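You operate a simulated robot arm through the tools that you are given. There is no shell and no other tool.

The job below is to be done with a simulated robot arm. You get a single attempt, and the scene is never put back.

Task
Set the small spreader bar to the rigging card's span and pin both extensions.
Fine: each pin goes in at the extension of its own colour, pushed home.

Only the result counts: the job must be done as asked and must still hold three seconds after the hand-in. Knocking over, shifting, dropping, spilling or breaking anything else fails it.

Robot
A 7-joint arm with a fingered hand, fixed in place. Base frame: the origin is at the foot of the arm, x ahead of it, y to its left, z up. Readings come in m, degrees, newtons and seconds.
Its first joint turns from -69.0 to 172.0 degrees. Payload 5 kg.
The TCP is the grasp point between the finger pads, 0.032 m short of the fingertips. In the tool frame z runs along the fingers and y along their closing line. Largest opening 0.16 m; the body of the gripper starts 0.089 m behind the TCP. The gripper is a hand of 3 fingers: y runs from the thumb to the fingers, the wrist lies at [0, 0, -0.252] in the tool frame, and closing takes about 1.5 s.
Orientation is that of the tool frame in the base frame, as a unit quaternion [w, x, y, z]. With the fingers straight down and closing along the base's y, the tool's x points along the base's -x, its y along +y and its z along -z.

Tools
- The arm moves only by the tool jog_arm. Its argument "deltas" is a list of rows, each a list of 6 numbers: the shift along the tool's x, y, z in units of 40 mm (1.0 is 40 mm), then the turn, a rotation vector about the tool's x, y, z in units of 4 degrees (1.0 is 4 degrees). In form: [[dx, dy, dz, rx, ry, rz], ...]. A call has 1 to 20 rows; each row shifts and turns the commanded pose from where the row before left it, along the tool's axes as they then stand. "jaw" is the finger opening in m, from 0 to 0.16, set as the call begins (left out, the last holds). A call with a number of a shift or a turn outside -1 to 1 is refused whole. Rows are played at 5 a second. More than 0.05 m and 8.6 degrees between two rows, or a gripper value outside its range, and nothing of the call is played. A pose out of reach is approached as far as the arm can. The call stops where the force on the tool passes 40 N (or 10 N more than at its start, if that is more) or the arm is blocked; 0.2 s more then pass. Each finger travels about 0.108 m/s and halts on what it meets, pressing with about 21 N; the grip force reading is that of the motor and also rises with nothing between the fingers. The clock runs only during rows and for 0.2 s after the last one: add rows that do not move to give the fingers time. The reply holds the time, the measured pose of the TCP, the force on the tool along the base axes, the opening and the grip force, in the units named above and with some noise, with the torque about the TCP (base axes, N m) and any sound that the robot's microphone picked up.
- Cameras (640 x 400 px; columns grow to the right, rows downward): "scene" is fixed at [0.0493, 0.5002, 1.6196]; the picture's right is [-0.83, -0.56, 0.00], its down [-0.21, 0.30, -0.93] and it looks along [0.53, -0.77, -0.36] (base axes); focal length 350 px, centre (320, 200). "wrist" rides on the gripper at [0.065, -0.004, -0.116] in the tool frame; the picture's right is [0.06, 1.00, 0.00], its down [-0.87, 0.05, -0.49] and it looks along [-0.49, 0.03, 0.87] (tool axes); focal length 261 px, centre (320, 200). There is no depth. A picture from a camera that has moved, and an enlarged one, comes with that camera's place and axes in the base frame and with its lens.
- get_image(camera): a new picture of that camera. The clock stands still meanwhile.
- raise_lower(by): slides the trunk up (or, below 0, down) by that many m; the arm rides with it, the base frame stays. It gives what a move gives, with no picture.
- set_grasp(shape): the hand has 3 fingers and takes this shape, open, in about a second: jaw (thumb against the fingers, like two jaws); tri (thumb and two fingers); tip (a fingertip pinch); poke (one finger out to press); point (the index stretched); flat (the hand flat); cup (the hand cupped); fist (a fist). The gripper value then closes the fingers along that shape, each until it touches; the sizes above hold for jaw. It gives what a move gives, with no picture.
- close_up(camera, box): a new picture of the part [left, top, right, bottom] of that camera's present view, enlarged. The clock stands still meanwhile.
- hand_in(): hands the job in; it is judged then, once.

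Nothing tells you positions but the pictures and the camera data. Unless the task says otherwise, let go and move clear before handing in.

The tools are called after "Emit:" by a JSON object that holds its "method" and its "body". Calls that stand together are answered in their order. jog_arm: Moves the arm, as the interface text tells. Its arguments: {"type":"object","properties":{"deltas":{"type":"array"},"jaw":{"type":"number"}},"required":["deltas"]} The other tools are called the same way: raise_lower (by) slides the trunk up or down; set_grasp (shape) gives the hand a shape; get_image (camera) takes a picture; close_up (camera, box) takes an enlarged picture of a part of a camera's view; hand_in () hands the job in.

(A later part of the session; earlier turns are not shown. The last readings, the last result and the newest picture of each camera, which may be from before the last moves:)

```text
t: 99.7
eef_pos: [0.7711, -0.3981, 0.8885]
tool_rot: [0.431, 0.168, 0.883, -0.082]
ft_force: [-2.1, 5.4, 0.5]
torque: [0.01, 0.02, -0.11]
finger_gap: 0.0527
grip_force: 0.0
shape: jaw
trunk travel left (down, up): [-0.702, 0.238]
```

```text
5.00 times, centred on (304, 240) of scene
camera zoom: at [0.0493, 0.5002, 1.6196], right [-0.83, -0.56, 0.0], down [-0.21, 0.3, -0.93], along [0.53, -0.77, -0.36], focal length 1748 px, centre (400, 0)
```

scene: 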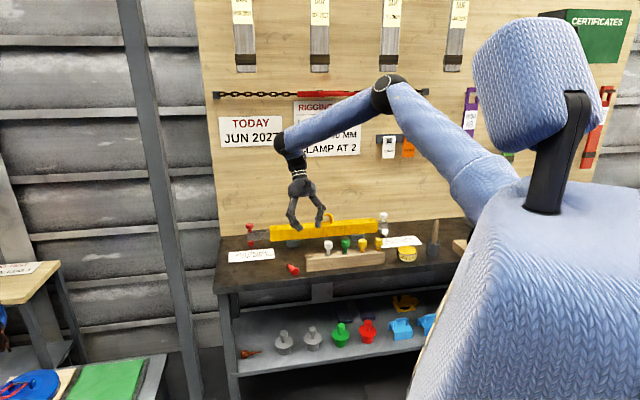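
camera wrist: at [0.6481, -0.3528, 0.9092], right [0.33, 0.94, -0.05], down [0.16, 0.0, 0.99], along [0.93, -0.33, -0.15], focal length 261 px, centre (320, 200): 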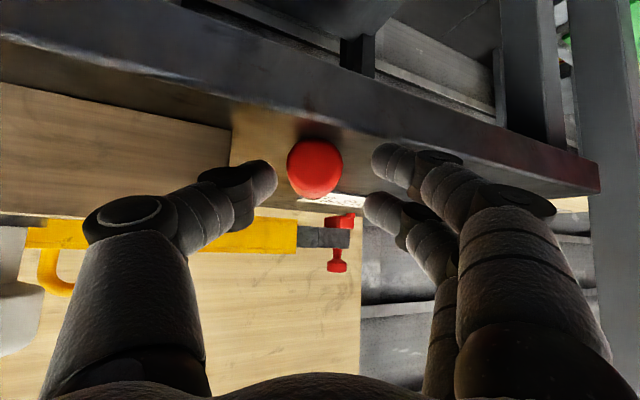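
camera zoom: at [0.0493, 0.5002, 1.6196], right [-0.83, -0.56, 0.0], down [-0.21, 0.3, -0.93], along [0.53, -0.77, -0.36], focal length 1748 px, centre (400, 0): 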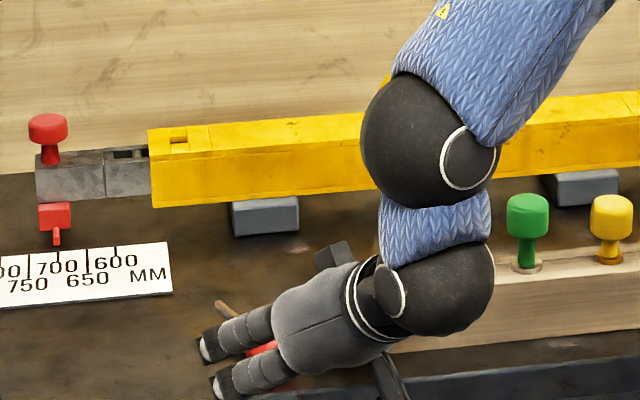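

There is a light 5 N side force: the thumb's knuckle seems to brush the rack's end. I'll shift sideways away from the rack by 8 mm before closing.

Emit:
{"method": "jog_arm", "body": {"deltas": [[0, 0.1, 0, 0, 0, 0], [0, 0.1, 0, 0, 0, 0], [0, 0, 0, 0, 0, 0]], "jaw": 0.05}}

Emit:
{"method": "get_image", "body": {"camera": "wrist"}}

Emit:
{"method": "close_up", "body": {"camera": "scene", "box": [272, 210, 400, 290]}}

```text
t: 100.5
eef_pos: [0.7751, -0.3923, 0.8893]
tool_rot: [0.431, 0.167, 0.883, -0.082]
ft_force: [0.1, -0.2, 0.2]
torque: [0.01, 0.02, 0.01]
finger_gap: 0.0497
grip_force: 0.0
shape: jaw
trunk travel left (down, up): [-0.702, 0.238]
```

```text
taken
camera wrist: at [0.6509, -0.3464, 0.9089], right [0.33, 0.94, -0.05], down [0.16, 0.0, 0.99], along [0.93, -0.33, -0.15], focal length 261 px, centre (320, 200)
```

wrist: 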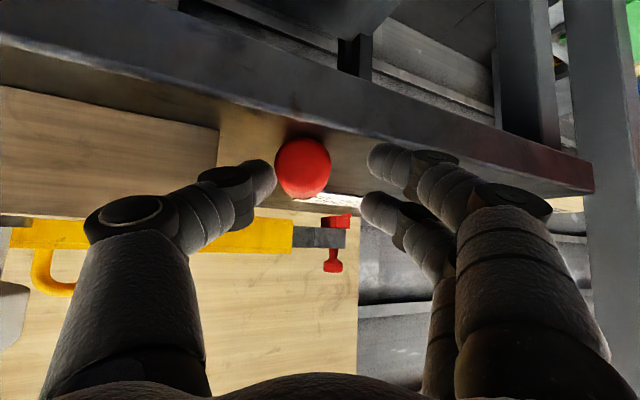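

```text
5.00 times, centred on (336, 250) of scene
camera zoom: at [0.0493, 0.5002, 1.6196], right [-0.83, -0.56, 0.0], down [-0.21, 0.3, -0.93], along [0.53, -0.77, -0.36], focal length 1748 px, centre (240, -50)
```

zoom: 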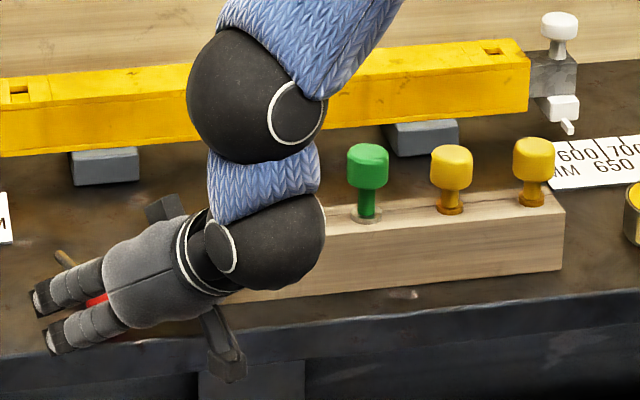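

No contact now. I'll close on the head.

Emit:
{"method": "jog_arm", "body": {"deltas": [[0, 0, 0, 0, 0, 0], [0, 0, 0, 0, 0, 0], [0, 0, 0, 0, 0, 0], [0, 0, 0, 0, 0, 0], [0, 0, 0, 0, 0, 0]], "jaw": 0.015}}

Emit:
{"method": "get_image", "body": {"camera": "wrist"}}

Emit:
{"method": "close_up", "body": {"camera": "scene", "box": [240, 220, 336, 280]}}

```text
t: 101.7
eef_pos: [0.7751, -0.3912, 0.8891]
tool_rot: [0.431, 0.167, 0.883, -0.082]
ft_force: [0.2, 0.2, 0.1]
torque: [0.0, 0.0, 0.0]
finger_gap: 0.0157
grip_force: 0.1
shape: jaw
trunk travel left (down, up): [-0.702, 0.238]
```

```text
taken
camera wrist: at [0.6509, -0.346, 0.909], right [0.33, 0.94, -0.05], down [0.16, 0.0, 0.99], along [0.93, -0.33, -0.15], focal length 261 px, centre (320, 200)
```

wrist: 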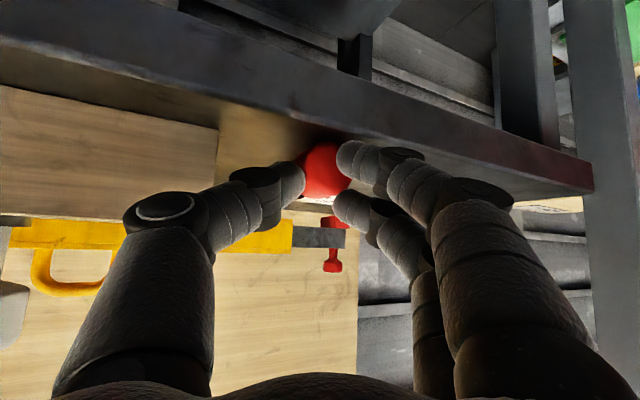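

```text
6.67 times, centred on (288, 250) of scene
camera zoom: at [0.0493, 0.5002, 1.6196], right [-0.83, -0.56, 0.0], down [-0.21, 0.3, -0.93], along [0.53, -0.77, -0.36], focal length 2331 px, centre (533, -133)
```

zoom: 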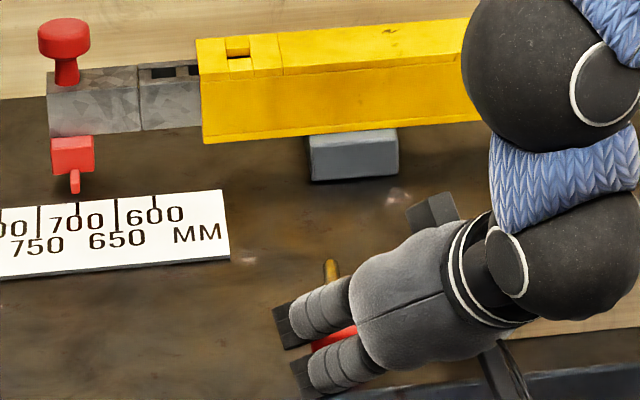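

Emit:
{"method": "jog_arm", "body": {"deltas": [[0, 0, 0, 0, 0, 0], [0, 0, 0, 0, 0, 0], [0, 0, 0, 0, 0, 0], [0, 0, 0, 0, 0, 0]], "jaw": 0.0}}

Emit:
{"method": "get_image", "body": {"camera": "wrist"}}

Emit:
{"method": "close_up", "body": {"camera": "scene", "box": [240, 220, 336, 280]}}

```text
t: 102.7
eef_pos: [0.7747, -0.3916, 0.8907]
tool_rot: [0.431, 0.167, 0.883, -0.081]
ft_force: [-1.6, 0.5, 7.4]
torque: [0.06, -0.12, 0.02]
finger_gap: 0.0104
grip_force: 21.2
shape: jaw
trunk travel left (down, up): [-0.702, 0.238]
```

```text
taken
camera wrist: at [0.6507, -0.3458, 0.9096], right [0.33, 0.94, -0.05], down [0.16, 0.0, 0.99], along [0.93, -0.33, -0.15], focal length 261 px, centre (320, 200)
```

wrist: 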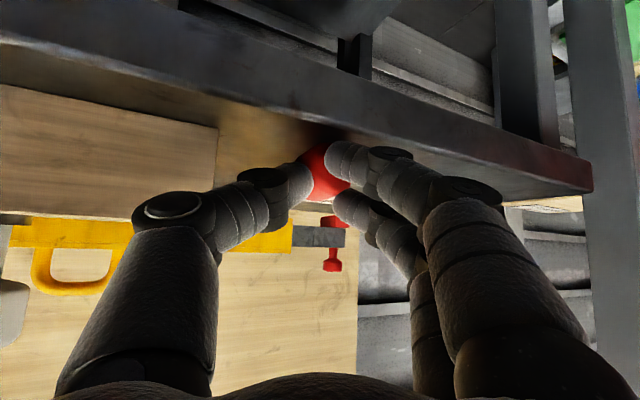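

```text
6.67 times, centred on (288, 250) of scene
camera zoom: at [0.0493, 0.5002, 1.6196], right [-0.83, -0.56, 0.0], down [-0.21, 0.3, -0.93], along [0.53, -0.77, -0.36], focal length 2331 px, centre (533, -133)
```

zoom: 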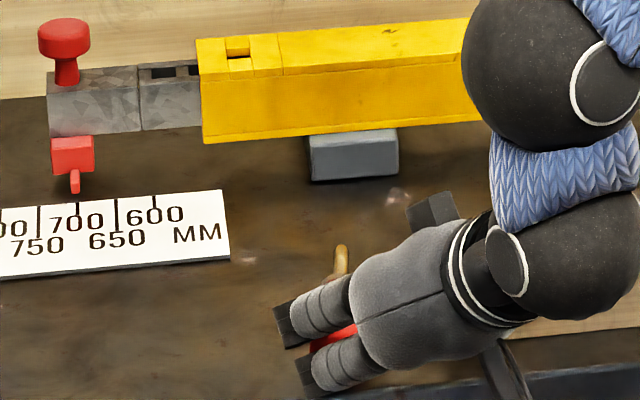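

The pin swivelled while I closed because it was off-centre. I'll reopen and look, then realign for a centred grip.

Emit:
{"method": "jog_arm", "body": {"deltas": [[0, 0, 0, 0, 0, 0], [0, 0, 0, 0, 0, 0], [0, 0, 0, 0, 0, 0], [0, 0, -0.5, 0, 0, 0], [0, 0, -1, 0, 0, 0], [0, 0, -1, 0, 0, 0], [0, 0, 0, 0, 0, 0]], "jaw": 0.05}}

Emit:
{"method": "get_image", "body": {"camera": "wrist"}}

Emit:
{"method": "close_up", "body": {"camera": "scene", "box": [240, 220, 336, 280]}}

```text
t: 104.3
eef_pos: [0.7018, -0.365, 0.9505]
tool_rot: [0.43, 0.168, 0.883, -0.081]
ft_force: [0.2, 0.5, -1.3]
torque: [0.04, -0.01, 0.02]
finger_gap: 0.0498
grip_force: 0.1
shape: jaw
trunk travel left (down, up): [-0.702, 0.238]
```

```text
taken
camera wrist: at [0.5771, -0.319, 0.9709], right [0.33, 0.94, -0.05], down [0.16, 0.0, 0.99], along [0.93, -0.33, -0.15], focal length 261 px, centre (320, 200)
```

wrist: 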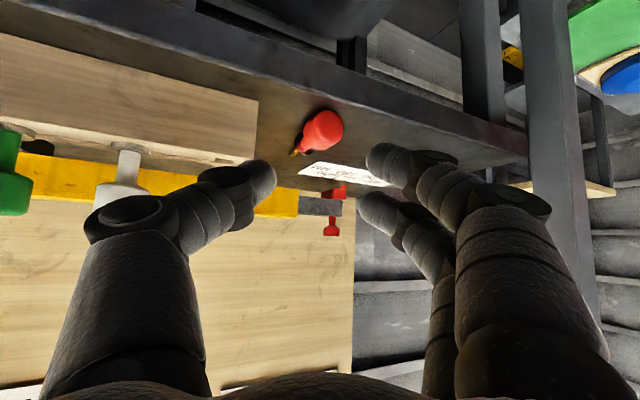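

```text
6.67 times, centred on (288, 250) of scene
camera zoom: at [0.0493, 0.5002, 1.6196], right [-0.83, -0.56, 0.0], down [-0.21, 0.3, -0.93], along [0.53, -0.77, -0.36], focal length 2331 px, centre (533, -133)
```

zoom: 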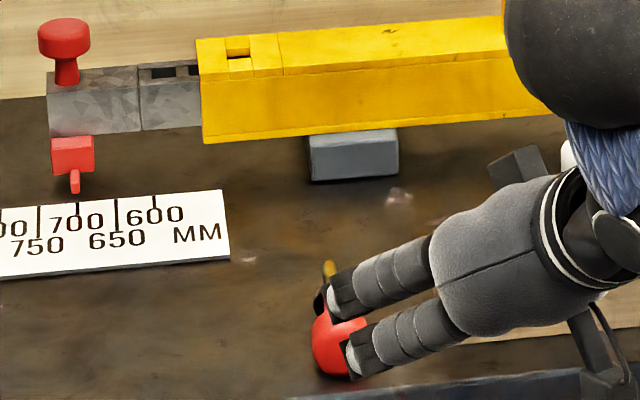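

The pin now points at azimuth −45.7° with its head at (0.801,-0.397), which is even better placed away from the rack. I'll realign the hand with it.

Emit:
{"method": "jog_arm", "body": {"deltas": [[0, 0, -0.3, 0, 0, 0], [0, 0, 0, 0.681, 0, 0.533], [0, 0, 0, 0.681, 0, 0.533], [0, 0, 0, 0.681, 0, 0.533], [0, 0, 0, 0.681, 0, 0.533], [0, 0, 0, 0.681, 0, 0.533], [0, 0, 0, 0.681, 0, 0.533], [0, 0, 0, 0.681, 0, 0.533], [0.07, 0.61, 0.1, 0, 0, 0], [0.07, 0.61, 0.1, 0, 0, 0], [0, 0, 0, 0, 0, 0]], "jaw": 0.055}}

Emit:
{"method": "get_image", "body": {"camera": "wrist"}}

Emit:
{"method": "close_up", "body": {"camera": "wrist", "box": [240, 70, 400, 170]}}

```text
t: 106.7
eef_pos: [0.7588, -0.409, 0.9673]
tool_rot: [0.402, 0.349, 0.83, -0.167]
ft_force: [-0.1, -0.2, -0.9]
torque: [0.01, -0.01, 0.02]
finger_gap: 0.0547
grip_force: 0.1
shape: jaw
out of reach, approached as far as the arm can: row 4, 5, 6, 7, 8, 9, 10
trunk travel left (down, up): [-0.702, 0.238]
```

```text
taken
camera wrist: at [0.6636, -0.3175, 0.9875], right [0.68, 0.73, -0.05], down [0.14, -0.07, 0.99], along [0.71, -0.68, -0.16], focal length 261 px, centre (320, 200)
```

wrist: 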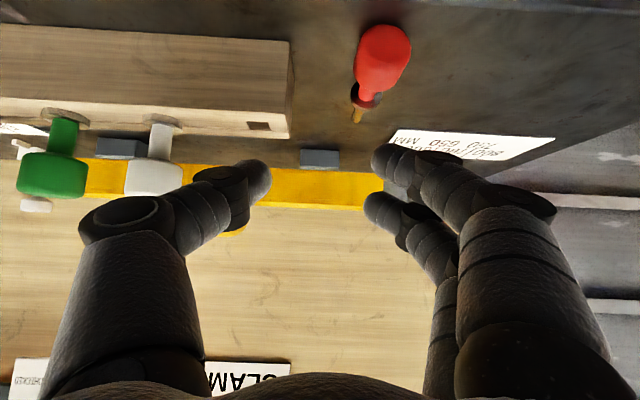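

```text
4.00 times, centred on (320, 120) of wrist
camera zoom: at [0.6636, -0.3175, 0.9875], right [0.68, 0.73, -0.05], down [0.14, -0.07, 0.99], along [0.71, -0.68, -0.16], focal length 1043 px, centre (320, 520)
```

zoom: 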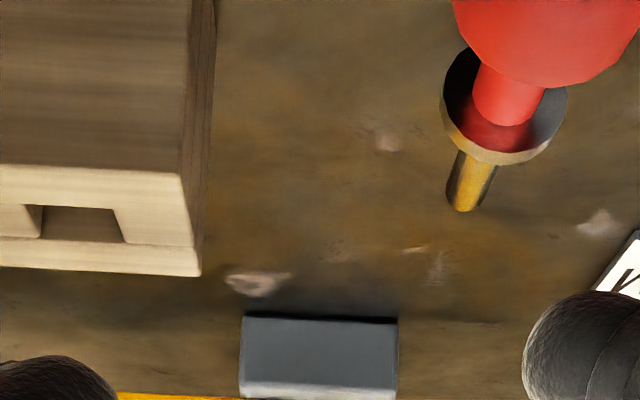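

The wrist can't yaw that far at this spot (limit about 25° off the arm's direction). I'll use azimuth −37° instead; the small misalignment can be corrected after the lift.

Emit:
{"method": "jog_arm", "body": {"deltas": [[0, 0, 0, -0.847, 0, -0.662], [0, 0, 0, -0.847, 0, -0.662], [0.74, 0.42, -0.57, 0, 0, 0], [0.74, 0.42, -0.57, 0, 0, 0], [0, 0, 0, 0, 0, 0]]}}

Emit:
{"method": "get_image", "body": {"camera": "wrist"}}

```text
t: 107.9
eef_pos: [0.7319, -0.3729, 0.9676]
tool_rot: [0.413, 0.285, 0.854, -0.136]
ft_force: [-0.2, 0.0, -1.2]
torque: [-0.03, 0.02, -0.04]
finger_gap: 0.055
grip_force: 0.1
shape: jaw
out of reach, approached as far as the arm can: row 3, 4
trunk travel left (down, up): [-0.702, 0.238]
```

```text
taken
camera wrist: at [0.6249, -0.2962, 0.9879], right [0.57, 0.82, -0.05], down [0.15, -0.05, 0.99], along [0.81, -0.57, -0.16], focal length 261 px, centre (320, 200)
```

wrist: 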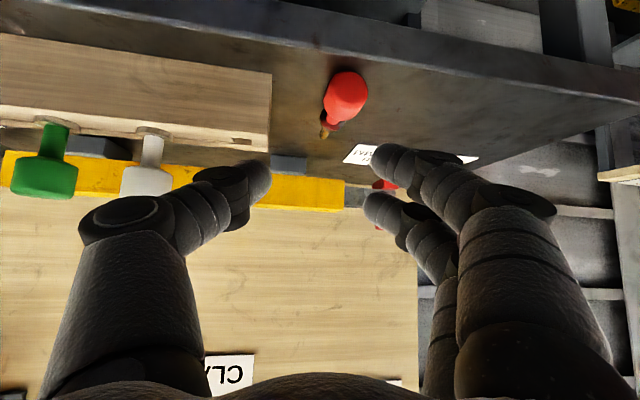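

Likely a near-straight wrist singularity with the trunk this high. I'll raise the hand, lower the trunk by 0.2, and retry.

Emit:
{"method": "jog_arm", "body": {"deltas": [[-0.788, 0, -0.616, 0, 0, 0], [-0.788, 0, -0.616, 0, 0, 0], [-0.788, 0, -0.616, 0, 0, 0], [-0.788, 0, -0.616, 0, 0, 0], [-0.788, 0, -0.616, 0, 0, 0], [0, 0, 0, 0, 0, 0]]}}

Emit:
{"method": "raise_lower", "body": {"by": -0.2}}

Emit:
{"method": "get_image", "body": {"camera": "scene"}}

```text
t: 109.3
eef_pos: [0.7311, -0.3732, 1.1667]
tool_rot: [0.415, 0.286, 0.852, -0.14]
ft_force: [-0.7, -1.0, 0.4]
torque: [-0.02, -0.02, 0.0]
finger_gap: 0.0549
grip_force: 0.0
shape: jaw
trunk travel left (down, up): [-0.702, 0.238]
```

```text
t: 111.5
eef_pos: [0.7298, -0.3723, 0.9687]
tool_rot: [0.415, 0.286, 0.852, -0.139]
ft_force: [-0.2, -0.5, -0.1]
torque: [0.0, -0.03, 0.03]
finger_gap: 0.0546
grip_force: 0.1
shape: jaw
trunk travel left (down, up): [-0.502, 0.438]
```

```text
taken
```

scene: 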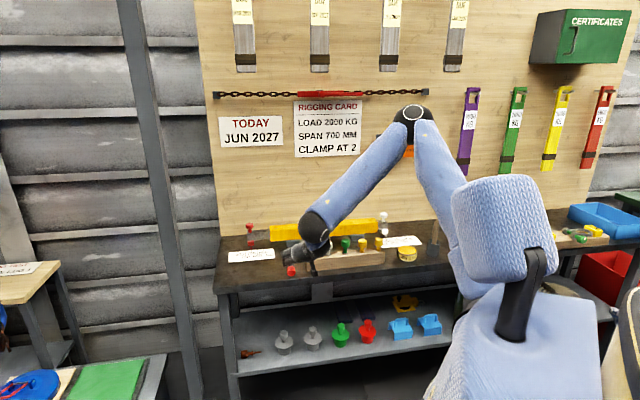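

Emit:
{"method": "jog_arm", "body": {"deltas": [[0.405, 0.275, -0.11, 0, 0, 0], [0.405, 0.275, -0.11, 0, 0, 0], [0, 0, 0, 0, 0, 0]]}}

Emit:
{"method": "get_image", "body": {"camera": "wrist"}}

```text
t: 112.3
eef_pos: [0.7258, -0.3506, 0.9484]
tool_rot: [0.413, 0.285, 0.854, -0.136]
ft_force: [0.6, -0.1, -1.2]
torque: [0.0, 0.01, -0.01]
finger_gap: 0.0549
grip_force: 0.1
shape: jaw
out of reach, approached as far as the arm can: row 2
trunk travel left (down, up): [-0.502, 0.438]
```

```text
taken
camera wrist: at [0.6182, -0.2749, 0.9697], right [0.57, 0.82, -0.04], down [0.15, -0.05, 0.99], along [0.81, -0.57, -0.16], focal length 261 px, centre (320, 200)
```

wrist: 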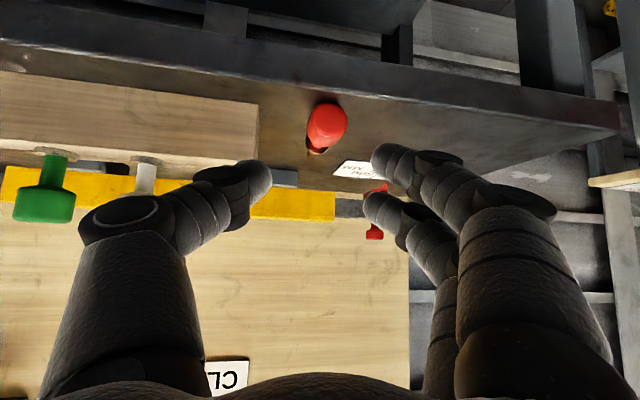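

Now well aligned. I'll advance onto the head, slowly at the end.

Emit:
{"method": "jog_arm", "body": {"deltas": [[0.03, 0.04, 0.5, 0, 0, 0], [0.03, 0.04, 0.5, 0, 0, 0], [0.03, 0.04, 0.5, 0, 0, 0], [0.03, 0.03, 0.4, 0, 0, 0], [0, 0, 0.2, 0, 0, 0], [0, 0, 0.15, 0, 0, 0], [0, 0, 0, 0, 0, 0]]}}

Emit:
{"method": "get_image", "body": {"camera": "wrist"}}

Emit:
{"method": "close_up", "body": {"camera": "scene", "box": [240, 220, 336, 280]}}

```text
t: 113.9
eef_pos: [0.7831, -0.3872, 0.8899]
tool_rot: [0.416, 0.285, 0.852, -0.139]
ft_force: [0.1, 0.6, -0.4]
torque: [0.03, 0.03, 0.03]
finger_gap: 0.0548
grip_force: 0.0
shape: jaw
trunk travel left (down, up): [-0.502, 0.438]
```

```text
taken
camera wrist: at [0.6758, -0.3106, 0.9101], right [0.57, 0.82, -0.05], down [0.15, -0.05, 0.99], along [0.81, -0.57, -0.15], focal length 261 px, centre (320, 200)
```

wrist: 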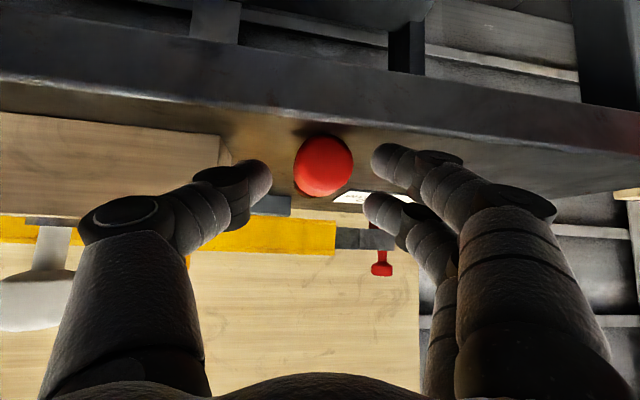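

```text
6.67 times, centred on (288, 250) of scene
camera zoom: at [0.0493, 0.5002, 1.6196], right [-0.83, -0.56, 0.0], down [-0.21, 0.3, -0.93], along [0.53, -0.77, -0.36], focal length 2331 px, centre (533, -133)
```

zoom: 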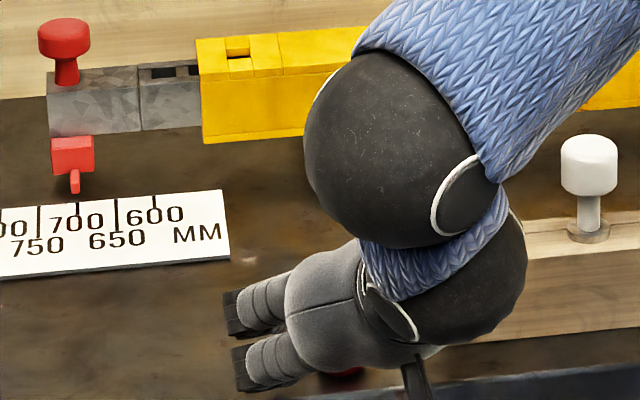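

Head centred. I'll drop 5 mm so that both fingers engage the head, then close.

Emit:
{"method": "jog_arm", "body": {"deltas": [[0.05, -0.03, 0.04, 0, 0, 0], [0.05, 0, 0.04, 0, 0, 0], [0, 0, 0, 0, 0, 0]]}}

Emit:
{"method": "jog_arm", "body": {"deltas": [[0, 0, 0, 0, 0, 0], [0, 0, 0, 0, 0, 0], [0, 0, 0, 0, 0, 0], [0, 0, 0, 0, 0, 0], [0, 0, 0, 0, 0, 0]], "jaw": 0.0}}

Emit:
{"method": "get_image", "body": {"camera": "wrist"}}

Emit:
{"method": "close_up", "body": {"camera": "scene", "box": [240, 220, 336, 280]}}

```text
t: 114.7
eef_pos: [0.7833, -0.3873, 0.8876]
tool_rot: [0.416, 0.286, 0.852, -0.139]
ft_force: [3.4, -1.7, 14.1]
torque: [0.23, -0.68, -0.18]
finger_gap: 0.055
grip_force: 0.1
shape: jaw
trunk travel left (down, up): [-0.502, 0.438]
```

```text
t: 115.9
eef_pos: [0.7826, -0.3872, 0.8859]
tool_rot: [0.416, 0.286, 0.852, -0.14]
ft_force: [0.3, 2.1, 16.7]
torque: [0.01, -0.39, 0.13]
finger_gap: 0.0207
grip_force: 20.8
shape: jaw
trunk travel left (down, up): [-0.502, 0.438]
```

```text
taken
camera wrist: at [0.6748, -0.3107, 0.9061], right [0.57, 0.82, -0.05], down [0.15, -0.05, 0.99], along [0.81, -0.57, -0.15], focal length 261 px, centre (320, 200)
```

wrist: 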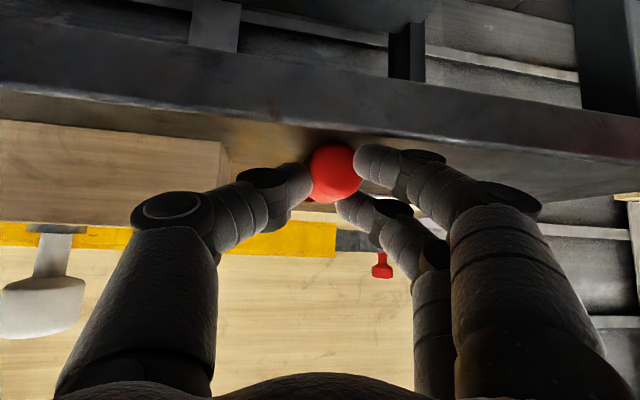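

```text
6.67 times, centred on (288, 250) of scene
camera zoom: at [0.0493, 0.5002, 1.6196], right [-0.83, -0.56, 0.0], down [-0.21, 0.3, -0.93], along [0.53, -0.77, -0.36], focal length 2331 px, centre (533, -133)
```

zoom: 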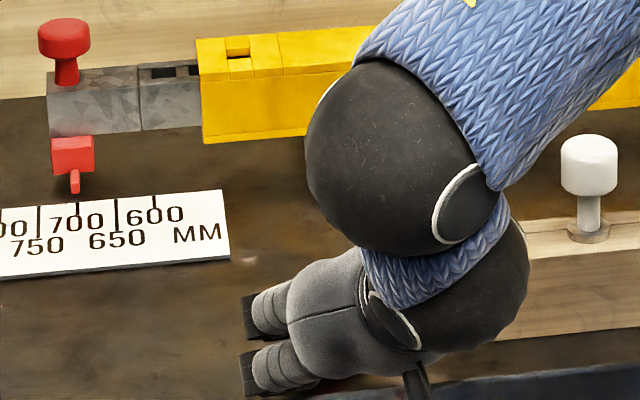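

Gripped with the head properly between the fingers. I'll lift a few centimetres and inspect how it hangs.

Emit:
{"method": "jog_arm", "body": {"deltas": [[-0.2, 0, -0.15, 0, 0, 0], [-0.4, 0, -0.31, 0, 0, 0], [-0.59, 0, -0.46, 0, 0, 0], [-0.59, 0, -0.46, 0, 0, 0], [0, 0, 0, 0, 0, 0]]}}

Emit:
{"method": "get_image", "body": {"camera": "wrist"}}

Emit:
{"method": "close_up", "body": {"camera": "scene", "box": [240, 200, 336, 260]}}

```text
t: 117.1
eef_pos: [0.783, -0.3873, 0.9745]
tool_rot: [0.415, 0.286, 0.852, -0.14]
ft_force: [0.5, -0.4, -0.8]
torque: [0.02, 0.04, 0.0]
finger_gap: 0.0192
grip_force: 20.6
shape: jaw
trunk travel left (down, up): [-0.502, 0.438]
```

```text
taken
camera wrist: at [0.6766, -0.3114, 0.995], right [0.57, 0.82, -0.05], down [0.15, -0.05, 0.99], along [0.81, -0.57, -0.15], focal length 261 px, centre (320, 200)
```

wrist: 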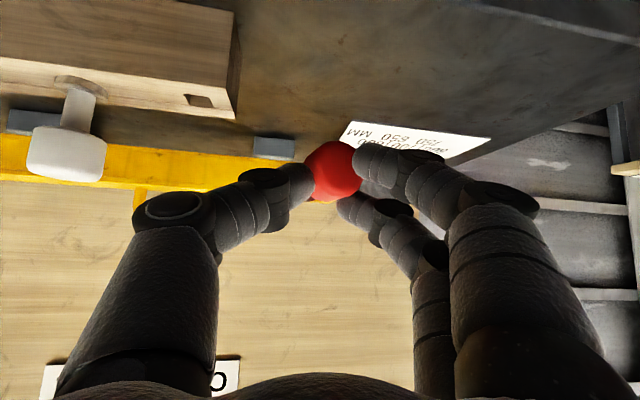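

```text
6.67 times, centred on (288, 230) of scene
camera zoom: at [0.0493, 0.5002, 1.6196], right [-0.83, -0.56, 0.0], down [-0.21, 0.3, -0.93], along [0.53, -0.77, -0.36], focal length 2331 px, centre (533, 0)
```

zoom: 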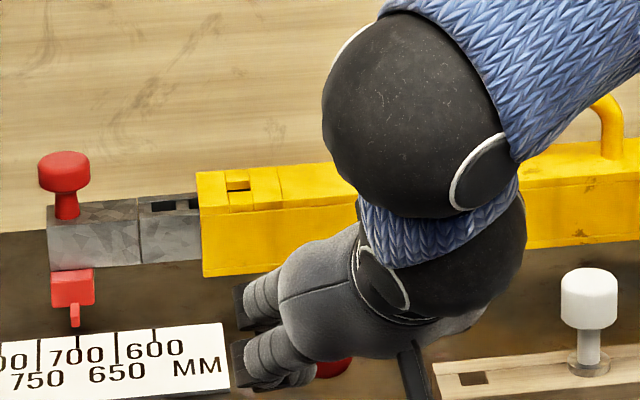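

Held well. I'll raise with the trunk and then swing the hand back so the pin's tip points down.

Emit:
{"method": "raise_lower", "body": {"by": 0.2}}

Emit:
{"method": "jog_arm", "body": {"deltas": [[0, 0, 0, 0, 1, 0], [0, 0, 0, 0, 1, 0], [0, 0, 0, 0, 1, 0], [0, 0, 0, 0, 1, 0], [0, 0, 0, 0, 1, 0], [0, 0, 0, 0, 1, 0], [0, 0, 0, 0, 1, 0], [0, 0, 0, 0, 1, 0], [0, 0, 0, 0, 1, 0], [0, 0, 0, 0, 1, 0], [0, 0, 0, 0, 1, 0], [0, 0, 0, 0, 1, 0], [0, 0, 0, 0, 1, 0], [0, 0, 0, 0, 1, 0], [0, 0, 0, 0, 1, 0], [0, 0, 0, 0, 1, 0], [0, 0, 0, 0, 1, 0], [0, 0, 0, 0, 1, 0], [0, 0, 0, 0, 0, 0]]}}

Emit:
{"method": "get_image", "body": {"camera": "wrist"}}

Emit:
{"method": "close_up", "body": {"camera": "scene", "box": [240, 130, 368, 210]}}

```text
t: 119.2
eef_pos: [0.7848, -0.3893, 1.1739]
tool_rot: [0.416, 0.286, 0.852, -0.139]
ft_force: [-0.6, 0.4, -0.9]
torque: [0.04, 0.03, 0.03]
finger_gap: 0.0193
grip_force: 21.5
shape: jaw
trunk travel left (down, up): [-0.702, 0.238]
```

```text
t: 123.2
eef_pos: [0.7837, -0.3879, 1.1761]
tool_rot: [-0.165, 0.313, 0.934, 0.056]
ft_force: [-1.2, -0.4, -0.9]
torque: [-0.02, -0.03, 0.03]
finger_gap: 0.0186
grip_force: 20.8
shape: jaw
trunk travel left (down, up): [-0.702, 0.238]
```

```text
taken
camera wrist: at [0.7634, -0.3773, 1.3073], right [0.56, 0.83, 0.02], down [0.82, -0.55, 0.16], along [0.15, -0.07, -0.99], focal length 261 px, centre (320, 200)
```

wrist: 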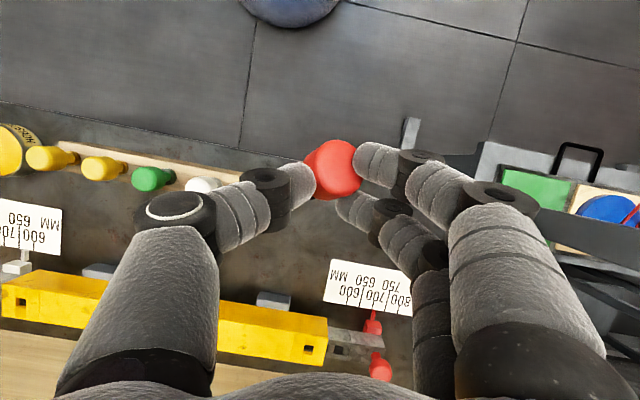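

```text
5.00 times, centred on (304, 170) of scene
camera zoom: at [0.0493, 0.5002, 1.6196], right [-0.83, -0.56, 0.0], down [-0.21, 0.3, -0.93], along [0.53, -0.77, -0.36], focal length 1748 px, centre (400, 350)
```

zoom: 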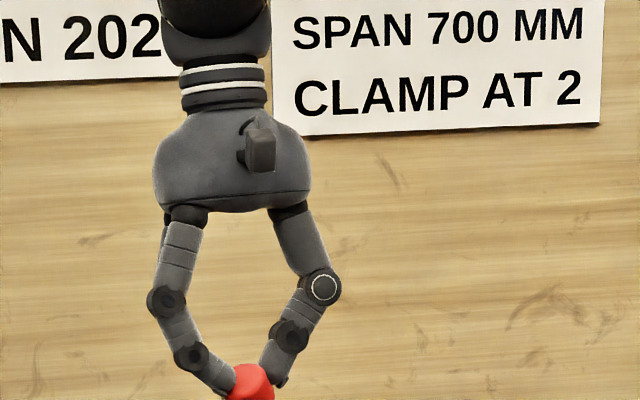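

Emit:
{"method": "close_up", "body": {"camera": "scene", "box": [256, 180, 320, 220]}}

Emit:
{"method": "jog_arm", "body": {"deltas": [[0, 0, 0, 0, 1, 0], [0, 0, 0, 0, 1, 0], [0, 0, 0, 0, 1, 0], [0, 0, 0, 0, 1, 0], [0, 0, 0, 0, 0, 0]]}}

Emit:
{"method": "close_up", "body": {"camera": "scene", "box": [256, 180, 320, 220]}}

Emit:
{"method": "get_image", "body": {"camera": "wrist"}}

```text
10.00 times, centred on (288, 200) of scene
camera zoom: at [0.0493, 0.5002, 1.6196], right [-0.83, -0.56, 0.0], down [-0.21, 0.3, -0.93], along [0.53, -0.77, -0.36], focal length 3496 px, centre (640, 200)
```

zoom: 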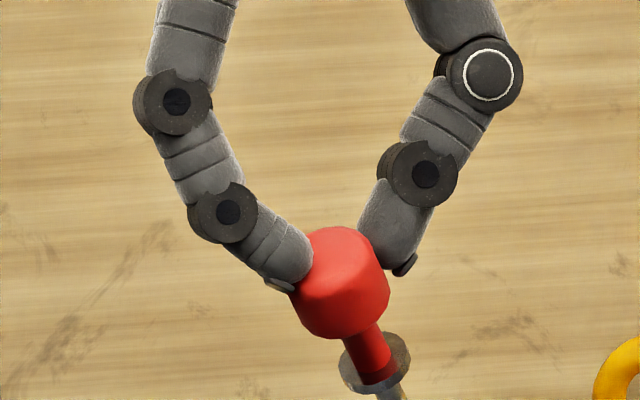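

```text
t: 124.5
eef_pos: [0.7466, -0.3817, 1.156]
tool_rot: [-0.289, 0.304, 0.902, 0.101]
ft_force: [0.2, -0.2, -0.7]
torque: [-0.03, -0.02, 0.01]
finger_gap: 0.0186
grip_force: 21.5
shape: jaw
out of reach, approached as far as the arm can: row 2, 3, 4
trunk travel left (down, up): [-0.702, 0.238]
```

```text
10.00 times, centred on (288, 200) of scene
camera zoom: at [0.0493, 0.5002, 1.6196], right [-0.83, -0.56, 0.0], down [-0.21, 0.3, -0.93], along [0.53, -0.77, -0.36], focal length 3496 px, centre (640, 200)
```

zoom: 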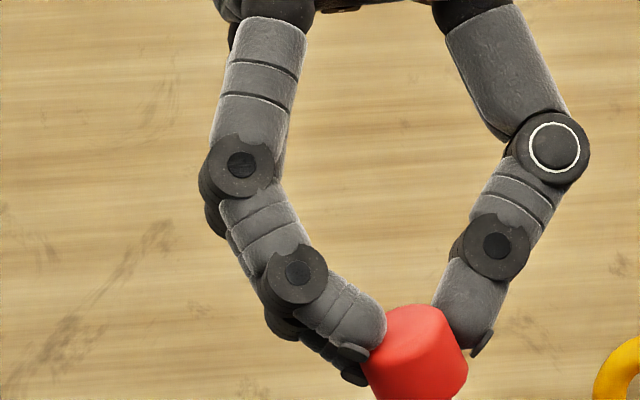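

```text
taken
camera wrist: at [0.7549, -0.3929, 1.2887], right [0.57, 0.82, 0.04], down [0.82, -0.56, -0.11], along [-0.06, 0.1, -0.99], focal length 261 px, centre (320, 200)
```

wrist: 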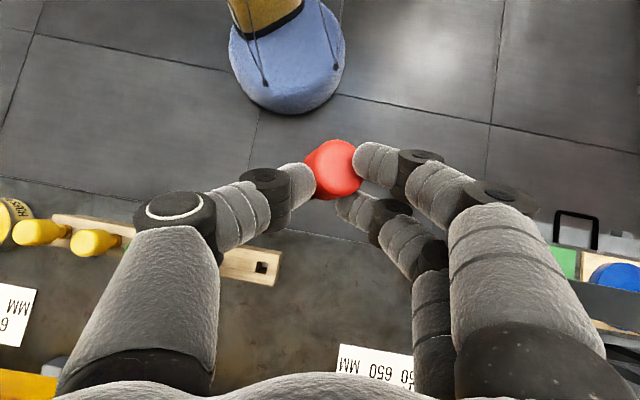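

Emit:
{"method": "close_up", "body": {"camera": "scene", "box": [256, 195, 352, 255]}}

Emit:
{"method": "close_up", "body": {"camera": "wrist", "box": [280, 110, 400, 185]}}

```text
6.67 times, centred on (304, 225) of scene
camera zoom: at [0.0493, 0.5002, 1.6196], right [-0.83, -0.56, 0.0], down [-0.21, 0.3, -0.93], along [0.53, -0.77, -0.36], focal length 2331 px, centre (427, 33)
```

zoom: 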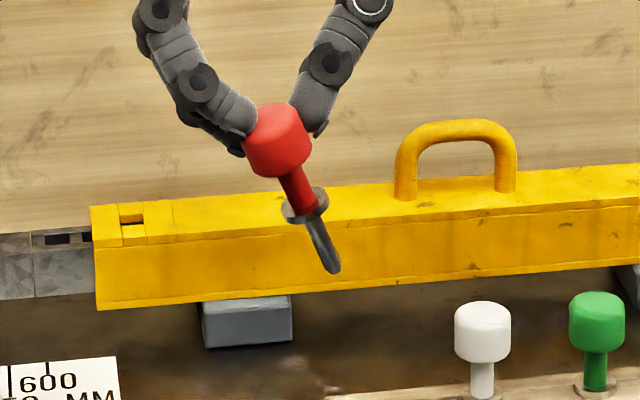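

```text
5.33 times, centred on (340, 148) of wrist
camera zoom: at [0.7549, -0.3929, 1.2887], right [0.57, 0.82, 0.04], down [0.82, -0.56, -0.11], along [-0.06, 0.1, -0.99], focal length 1390 px, centre (213, 480)
```

zoom: 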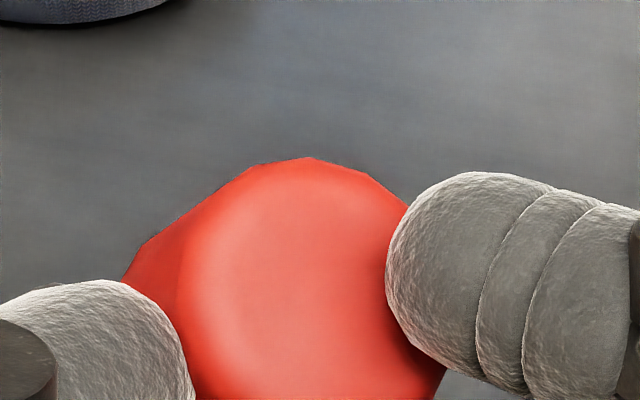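

The pin hangs leaning about 24° sideways in the grip. I'll yaw the hand so the thumb will clear the white pin, then roll it to bring the pin upright, all in free air.

Emit:
{"method": "jog_arm", "body": {"deltas": [[0, 0, 0, 0.588, 0, -0.809], [0, 0, 0, 0.588, 0, -0.809], [0, 0, 0, 0.588, 0, -0.809], [0, 0, 0, 0.588, 0, -0.809], [0, 0, 0, 0.588, 0, -0.809], [0, 0, 0, 0.588, 0, -0.809], [0, 0, 0, 0.588, 0, -0.809], [0, 0, 0, 0.588, 0, -0.809], [0, 0, 0, 0, 0, 0]]}}

Emit:
{"method": "jog_arm", "body": {"deltas": [[0, 0, 0, -0.81, 0, -0.59], [0, 0, 0, -0.81, 0, -0.59], [0, 0, 0, -0.81, 0, -0.59], [0, 0, 0, -0.81, 0, -0.59], [0, 0, 0, -0.81, 0, -0.59], [0, 0, 0, 0, 0, 0]]}}

Emit:
{"method": "get_image", "body": {"camera": "wrist"}}

Emit:
{"method": "close_up", "body": {"camera": "scene", "box": [256, 195, 352, 255]}}

```text
t: 126.5
eef_pos: [0.6427, -0.3729, 1.1006]
tool_rot: [-0.305, 0.042, 0.951, 0.016]
ft_force: [-0.1, 0.5, -0.9]
torque: [0.01, 0.04, 0.0]
finger_gap: 0.0187
grip_force: 21.1
shape: jaw
out of reach, approached as far as the arm can: row 1, 2, 3, 4, 5, 6, 7, 8
trunk travel left (down, up): [-0.702, 0.238]
```

```text
t: 127.8
eef_pos: [0.6423, -0.372, 1.1017]
tool_rot: [-0.296, -0.013, 0.938, 0.179]
ft_force: [0.5, 0.0, -0.8]
torque: [-0.03, -0.02, 0.0]
finger_gap: 0.0187
grip_force: 21.1
shape: jaw
trunk travel left (down, up): [-0.702, 0.238]
```

```text
taken
camera wrist: at [0.6534, -0.4217, 1.2246], right [0.03, 0.93, 0.38], down [1.0, 0.0, -0.09], along [-0.08, 0.38, -0.92], focal length 261 px, centre (320, 200)
```

wrist: 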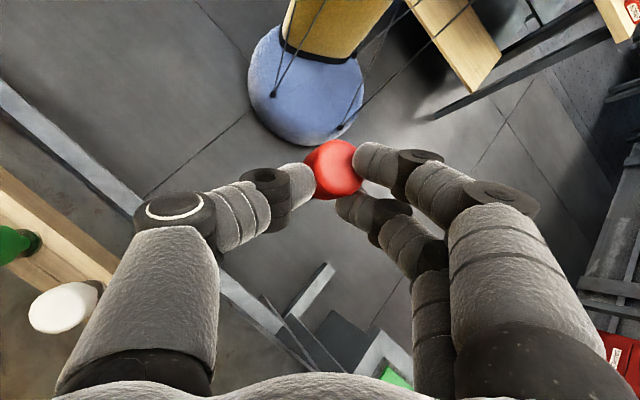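

```text
6.67 times, centred on (304, 225) of scene
camera zoom: at [0.0493, 0.5002, 1.6196], right [-0.83, -0.56, 0.0], down [-0.21, 0.3, -0.93], along [0.53, -0.77, -0.36], focal length 2331 px, centre (427, 33)
```

zoom: 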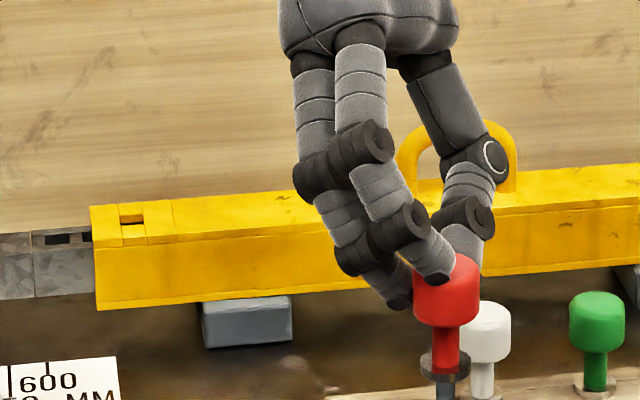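

In this view the pin is now close to vertical, though the reach limit drew the hand toward the robot. I'll yaw partly back (about the vertical axis, keeping the pin upright) to regain reach and check.

Emit:
{"method": "jog_arm", "body": {"deltas": [[0, 0, 0, -0.505, -0.315, 0.697], [0, 0, 0, -0.505, -0.315, 0.697], [0, 0, 0, -0.505, -0.315, 0.697], [0, 0, 0, -0.505, -0.315, 0.697], [0, 0, 0, -0.505, -0.315, 0.697], [0, 0, 0, -0.505, -0.315, 0.697], [0, 0, 0, 0, 0, 0]]}}

Emit:
{"method": "get_image", "body": {"camera": "wrist"}}

Emit:
{"method": "close_up", "body": {"camera": "scene", "box": [272, 195, 368, 255]}}

```text
t: 129.4
eef_pos: [0.6425, -0.3727, 1.1016]
tool_rot: [-0.256, 0.167, 0.923, 0.233]
ft_force: [0.0, 0.0, -1.3]
torque: [0.01, 0.0, 0.03]
finger_gap: 0.0184
grip_force: 21.4
shape: jaw
trunk travel left (down, up): [-0.702, 0.238]
```

```text
taken
camera wrist: at [0.6341, -0.422, 1.2245], right [0.38, 0.85, 0.38], down [0.92, -0.37, -0.09], along [0.07, 0.38, -0.92], focal length 261 px, centre (320, 200)
```

wrist: 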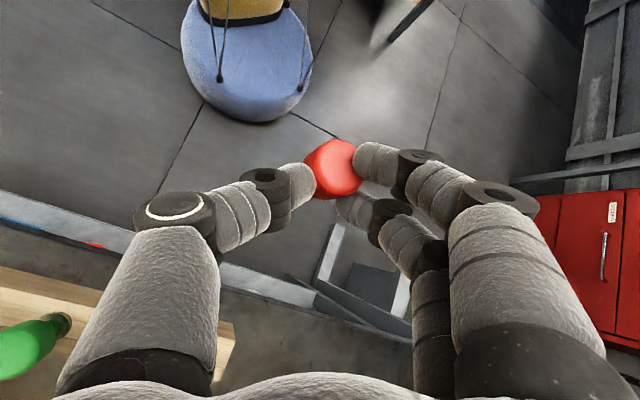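

```text
6.67 times, centred on (320, 225) of scene
camera zoom: at [0.0493, 0.5002, 1.6196], right [-0.83, -0.56, 0.0], down [-0.21, 0.3, -0.93], along [0.53, -0.77, -0.36], focal length 2331 px, centre (320, 33)
```

zoom: 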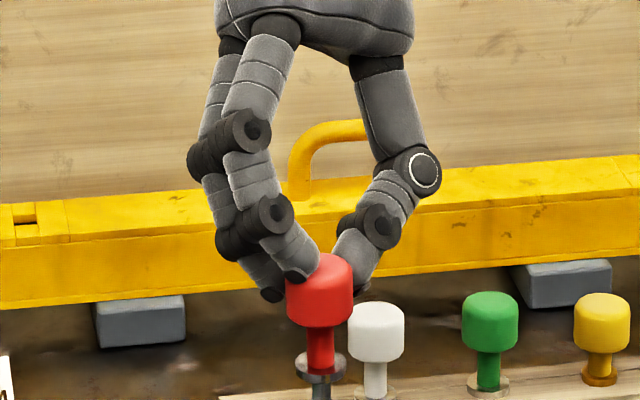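

The pin now looks truly vertical in both directions. I'll carry it to a hover above its empty rack hole at about (0.756,-0.473).

Emit:
{"method": "jog_arm", "body": {"deltas": [[-0.671, -0.248, -0.454, 0, 0, 0], [-0.671, -0.248, -0.454, 0, 0, 0], [-0.671, -0.248, -0.454, 0, 0, 0], [-0.671, -0.248, -0.454, 0, 0, 0], [-0.671, -0.248, -0.454, 0, 0, 0], [0, 0, 0, 0, 0, 0]]}}

Emit:
{"method": "get_image", "body": {"camera": "wrist"}}

Emit:
{"method": "close_up", "body": {"camera": "scene", "box": [272, 205, 368, 265]}}

```text
t: 130.8
eef_pos: [0.765, -0.4862, 1.0802]
tool_rot: [-0.257, 0.166, 0.923, 0.232]
ft_force: [-0.6, -0.1, -0.3]
torque: [0.0, -0.03, 0.01]
finger_gap: 0.0184
grip_force: 21.2
shape: jaw
trunk travel left (down, up): [-0.702, 0.238]
```

```text
taken
camera wrist: at [0.7573, -0.536, 1.2028], right [0.38, 0.85, 0.38], down [0.92, -0.37, -0.09], along [0.07, 0.38, -0.92], focal length 261 px, centre (320, 200)
```

wrist: 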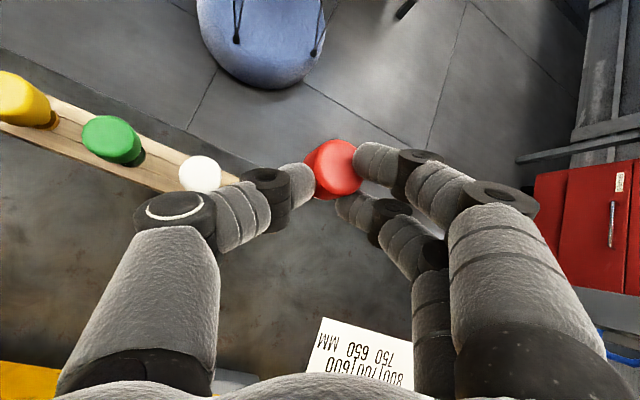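

```text
6.67 times, centred on (320, 235) of scene
camera zoom: at [0.0493, 0.5002, 1.6196], right [-0.83, -0.56, 0.0], down [-0.21, 0.3, -0.93], along [0.53, -0.77, -0.36], focal length 2331 px, centre (320, -33)
```

zoom: 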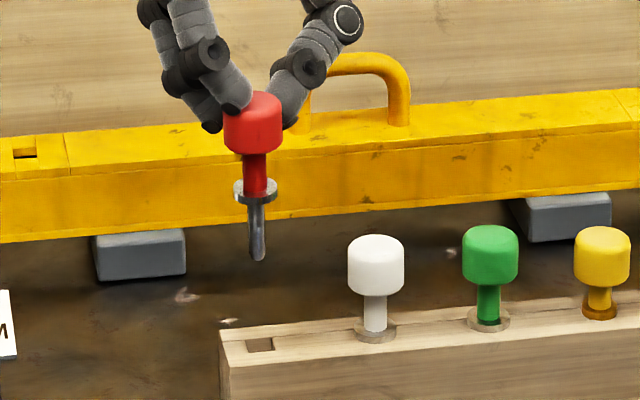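

The pin hangs vertically, right over its hole in the scene view. I'll lower until the tip is just above the rack and re-check.

Emit:
{"method": "jog_arm", "body": {"deltas": [[0.15, 0.1, -0.2, 0, 0, 0], [0, 0, 0, 0, 0, 0]]}}

Emit:
{"method": "close_up", "body": {"camera": "scene", "box": [288, 220, 352, 260]}}

```text
t: 131.4
eef_pos: [0.7672, -0.4862, 1.0899]
tool_rot: [-0.258, 0.166, 0.923, 0.232]
ft_force: [0.1, 0.4, -1.5]
torque: [0.01, 0.01, 0.02]
finger_gap: 0.0185
grip_force: 21.5
shape: jaw
trunk travel left (down, up): [-0.702, 0.238]
```

```text
10.00 times, centred on (320, 240) of scene
camera zoom: at [0.0493, 0.5002, 1.6196], right [-0.83, -0.56, 0.0], down [-0.21, 0.3, -0.93], along [0.53, -0.77, -0.36], focal length 3496 px, centre (320, -200)
```

zoom: 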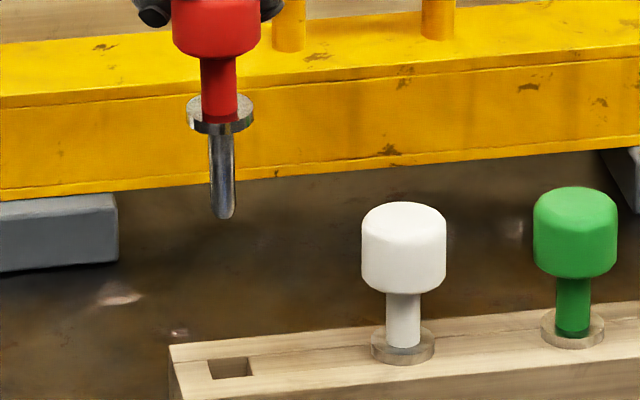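

I'll use the trunk slide for a purely vertical descent, 50 mm first.

Emit:
{"method": "raise_lower", "body": {"by": -0.05}}

Emit:
{"method": "close_up", "body": {"camera": "scene", "box": [288, 220, 352, 260]}}

Emit:
{"method": "get_image", "body": {"camera": "wrist"}}

```text
t: 132.4
eef_pos: [0.7667, -0.485, 1.0404]
tool_rot: [-0.256, 0.167, 0.923, 0.232]
ft_force: [0.3, 0.4, 0.2]
torque: [-0.02, 0.01, -0.01]
finger_gap: 0.0186
grip_force: 21.1
shape: jaw
trunk travel left (down, up): [-0.652, 0.288]
```

```text
10.00 times, centred on (320, 240) of scene
camera zoom: at [0.0493, 0.5002, 1.6196], right [-0.83, -0.56, 0.0], down [-0.21, 0.3, -0.93], along [0.53, -0.77, -0.36], focal length 3496 px, centre (320, -200)
```

zoom: 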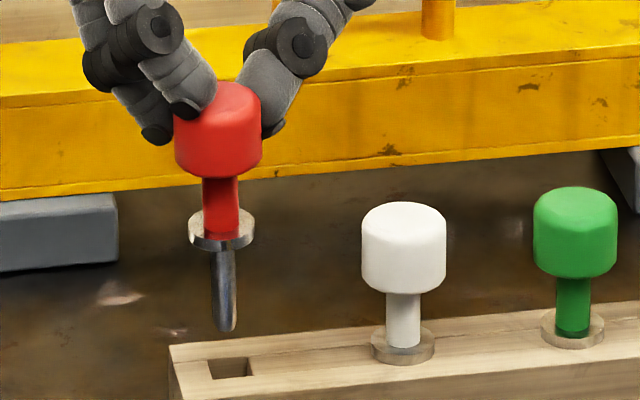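

```text
taken
camera wrist: at [0.7579, -0.5351, 1.1631], right [0.38, 0.85, 0.38], down [0.92, -0.37, -0.09], along [0.07, 0.38, -0.92], focal length 261 px, centre (320, 200)
```

wrist: 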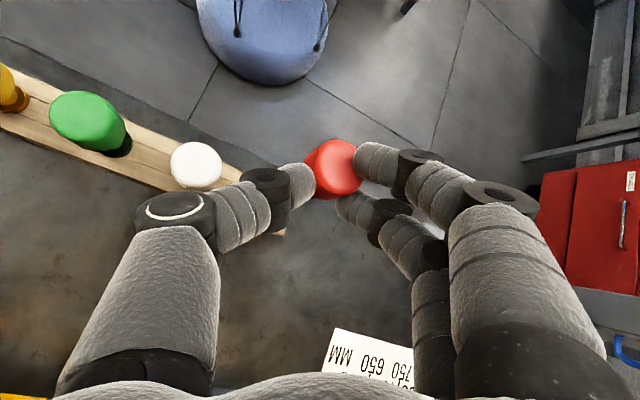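

Cross-checking several views, the rack pins sit about 1 cm lower and farther than I had assumed (rack hole ≈ (0.760,-0.480), top z≈0.913; bar hole ≈ (1.014,-0.560,0.926)). That explains the earlier miss. I'll shift the held pin by the difference and look again.

Emit:
{"method": "jog_arm", "body": {"deltas": [[-0.114, -0.113, -0.134, 0, 0, 0], [-0.114, -0.113, -0.134, 0, 0, 0], [0, 0, 0, 0, 0, 0]]}}

Emit:
{"method": "close_up", "body": {"camera": "scene", "box": [288, 220, 352, 260]}}

Emit:
{"method": "get_image", "body": {"camera": "wrist"}}

```text
t: 133.2
eef_pos: [0.7755, -0.5005, 1.041]
tool_rot: [-0.256, 0.167, 0.923, 0.233]
ft_force: [-0.2, 0.3, -1.8]
torque: [-0.02, -0.01, 0.02]
finger_gap: 0.0187
grip_force: 20.4
shape: jaw
trunk travel left (down, up): [-0.652, 0.288]
```

```text
10.00 times, centred on (320, 240) of scene
camera zoom: at [0.0493, 0.5002, 1.6196], right [-0.83, -0.56, 0.0], down [-0.21, 0.3, -0.93], along [0.53, -0.77, -0.36], focal length 3496 px, centre (320, -200)
```

zoom: 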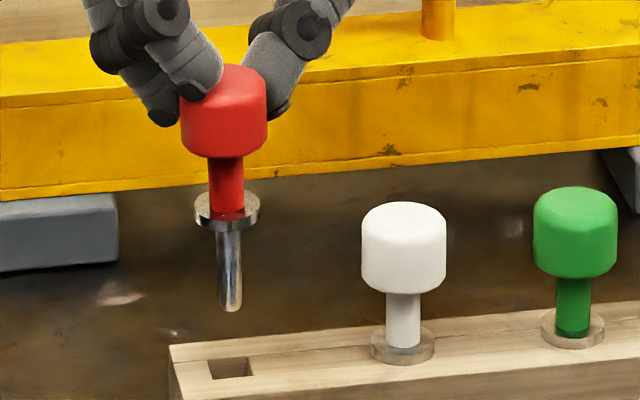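

```text
taken
camera wrist: at [0.7659, -0.5498, 1.1627], right [0.38, 0.85, 0.38], down [0.92, -0.37, -0.09], along [0.07, 0.38, -0.92], focal length 261 px, centre (320, 200)
```

wrist: 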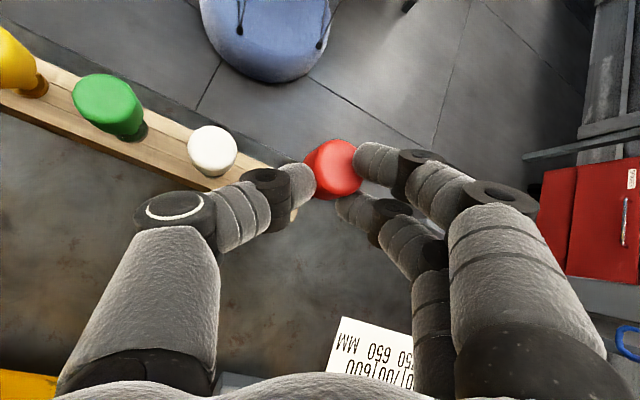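

Tip and hole now line up in the scene view with a consistent height. I'll descend 22 mm more with the trunk and check.

Emit:
{"method": "raise_lower", "body": {"by": -0.022}}

Emit:
{"method": "close_up", "body": {"camera": "scene", "box": [296, 230, 344, 260]}}

```text
t: 133.8
eef_pos: [0.774, -0.4994, 1.0186]
tool_rot: [-0.257, 0.168, 0.923, 0.233]
ft_force: [-0.6, 0.4, 0.1]
torque: [0.02, -0.02, 0.0]
finger_gap: 0.0187
grip_force: 21.3
shape: jaw
trunk travel left (down, up): [-0.63, 0.31]
```

```text
13.33 times, centred on (320, 245) of scene
camera zoom: at [0.0493, 0.5002, 1.6196], right [-0.83, -0.56, 0.0], down [-0.21, 0.3, -0.93], along [0.53, -0.77, -0.36], focal length 4661 px, centre (320, -400)
```

zoom: 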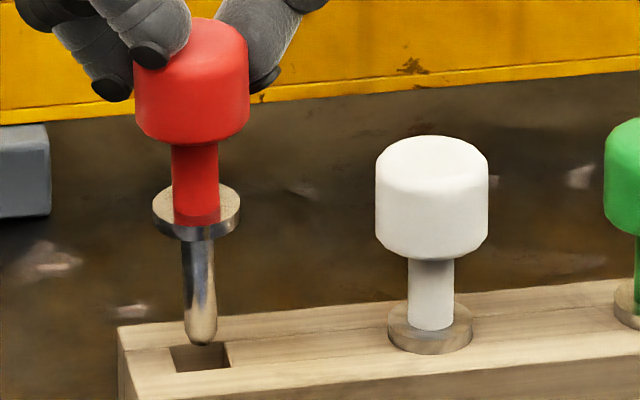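

The tip is right at the hole's mouth. I'll continue down in small trunk steps watching force.

Emit:
{"method": "raise_lower", "body": {"by": -0.01}}

Emit:
{"method": "close_up", "body": {"camera": "scene", "box": [296, 230, 344, 260]}}

```text
t: 134.4
eef_pos: [0.7751, -0.4999, 1.0073]
tool_rot: [-0.257, 0.167, 0.923, 0.233]
ft_force: [-0.2, -0.3, -0.8]
torque: [-0.02, -0.01, 0.01]
finger_gap: 0.0186
grip_force: 21.3
shape: jaw
trunk travel left (down, up): [-0.62, 0.32]
```

```text
13.33 times, centred on (320, 245) of scene
camera zoom: at [0.0493, 0.5002, 1.6196], right [-0.83, -0.56, 0.0], down [-0.21, 0.3, -0.93], along [0.53, -0.77, -0.36], focal length 4661 px, centre (320, -400)
```

zoom: 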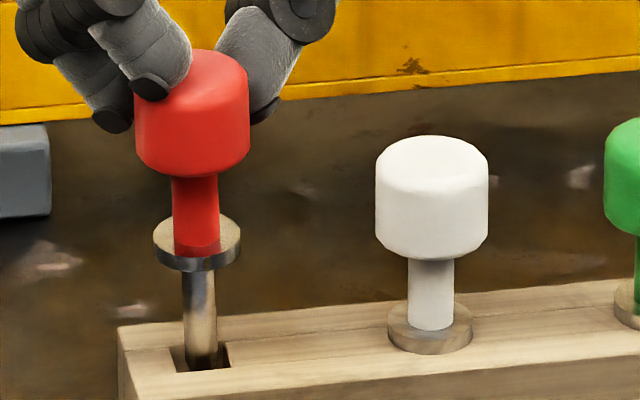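

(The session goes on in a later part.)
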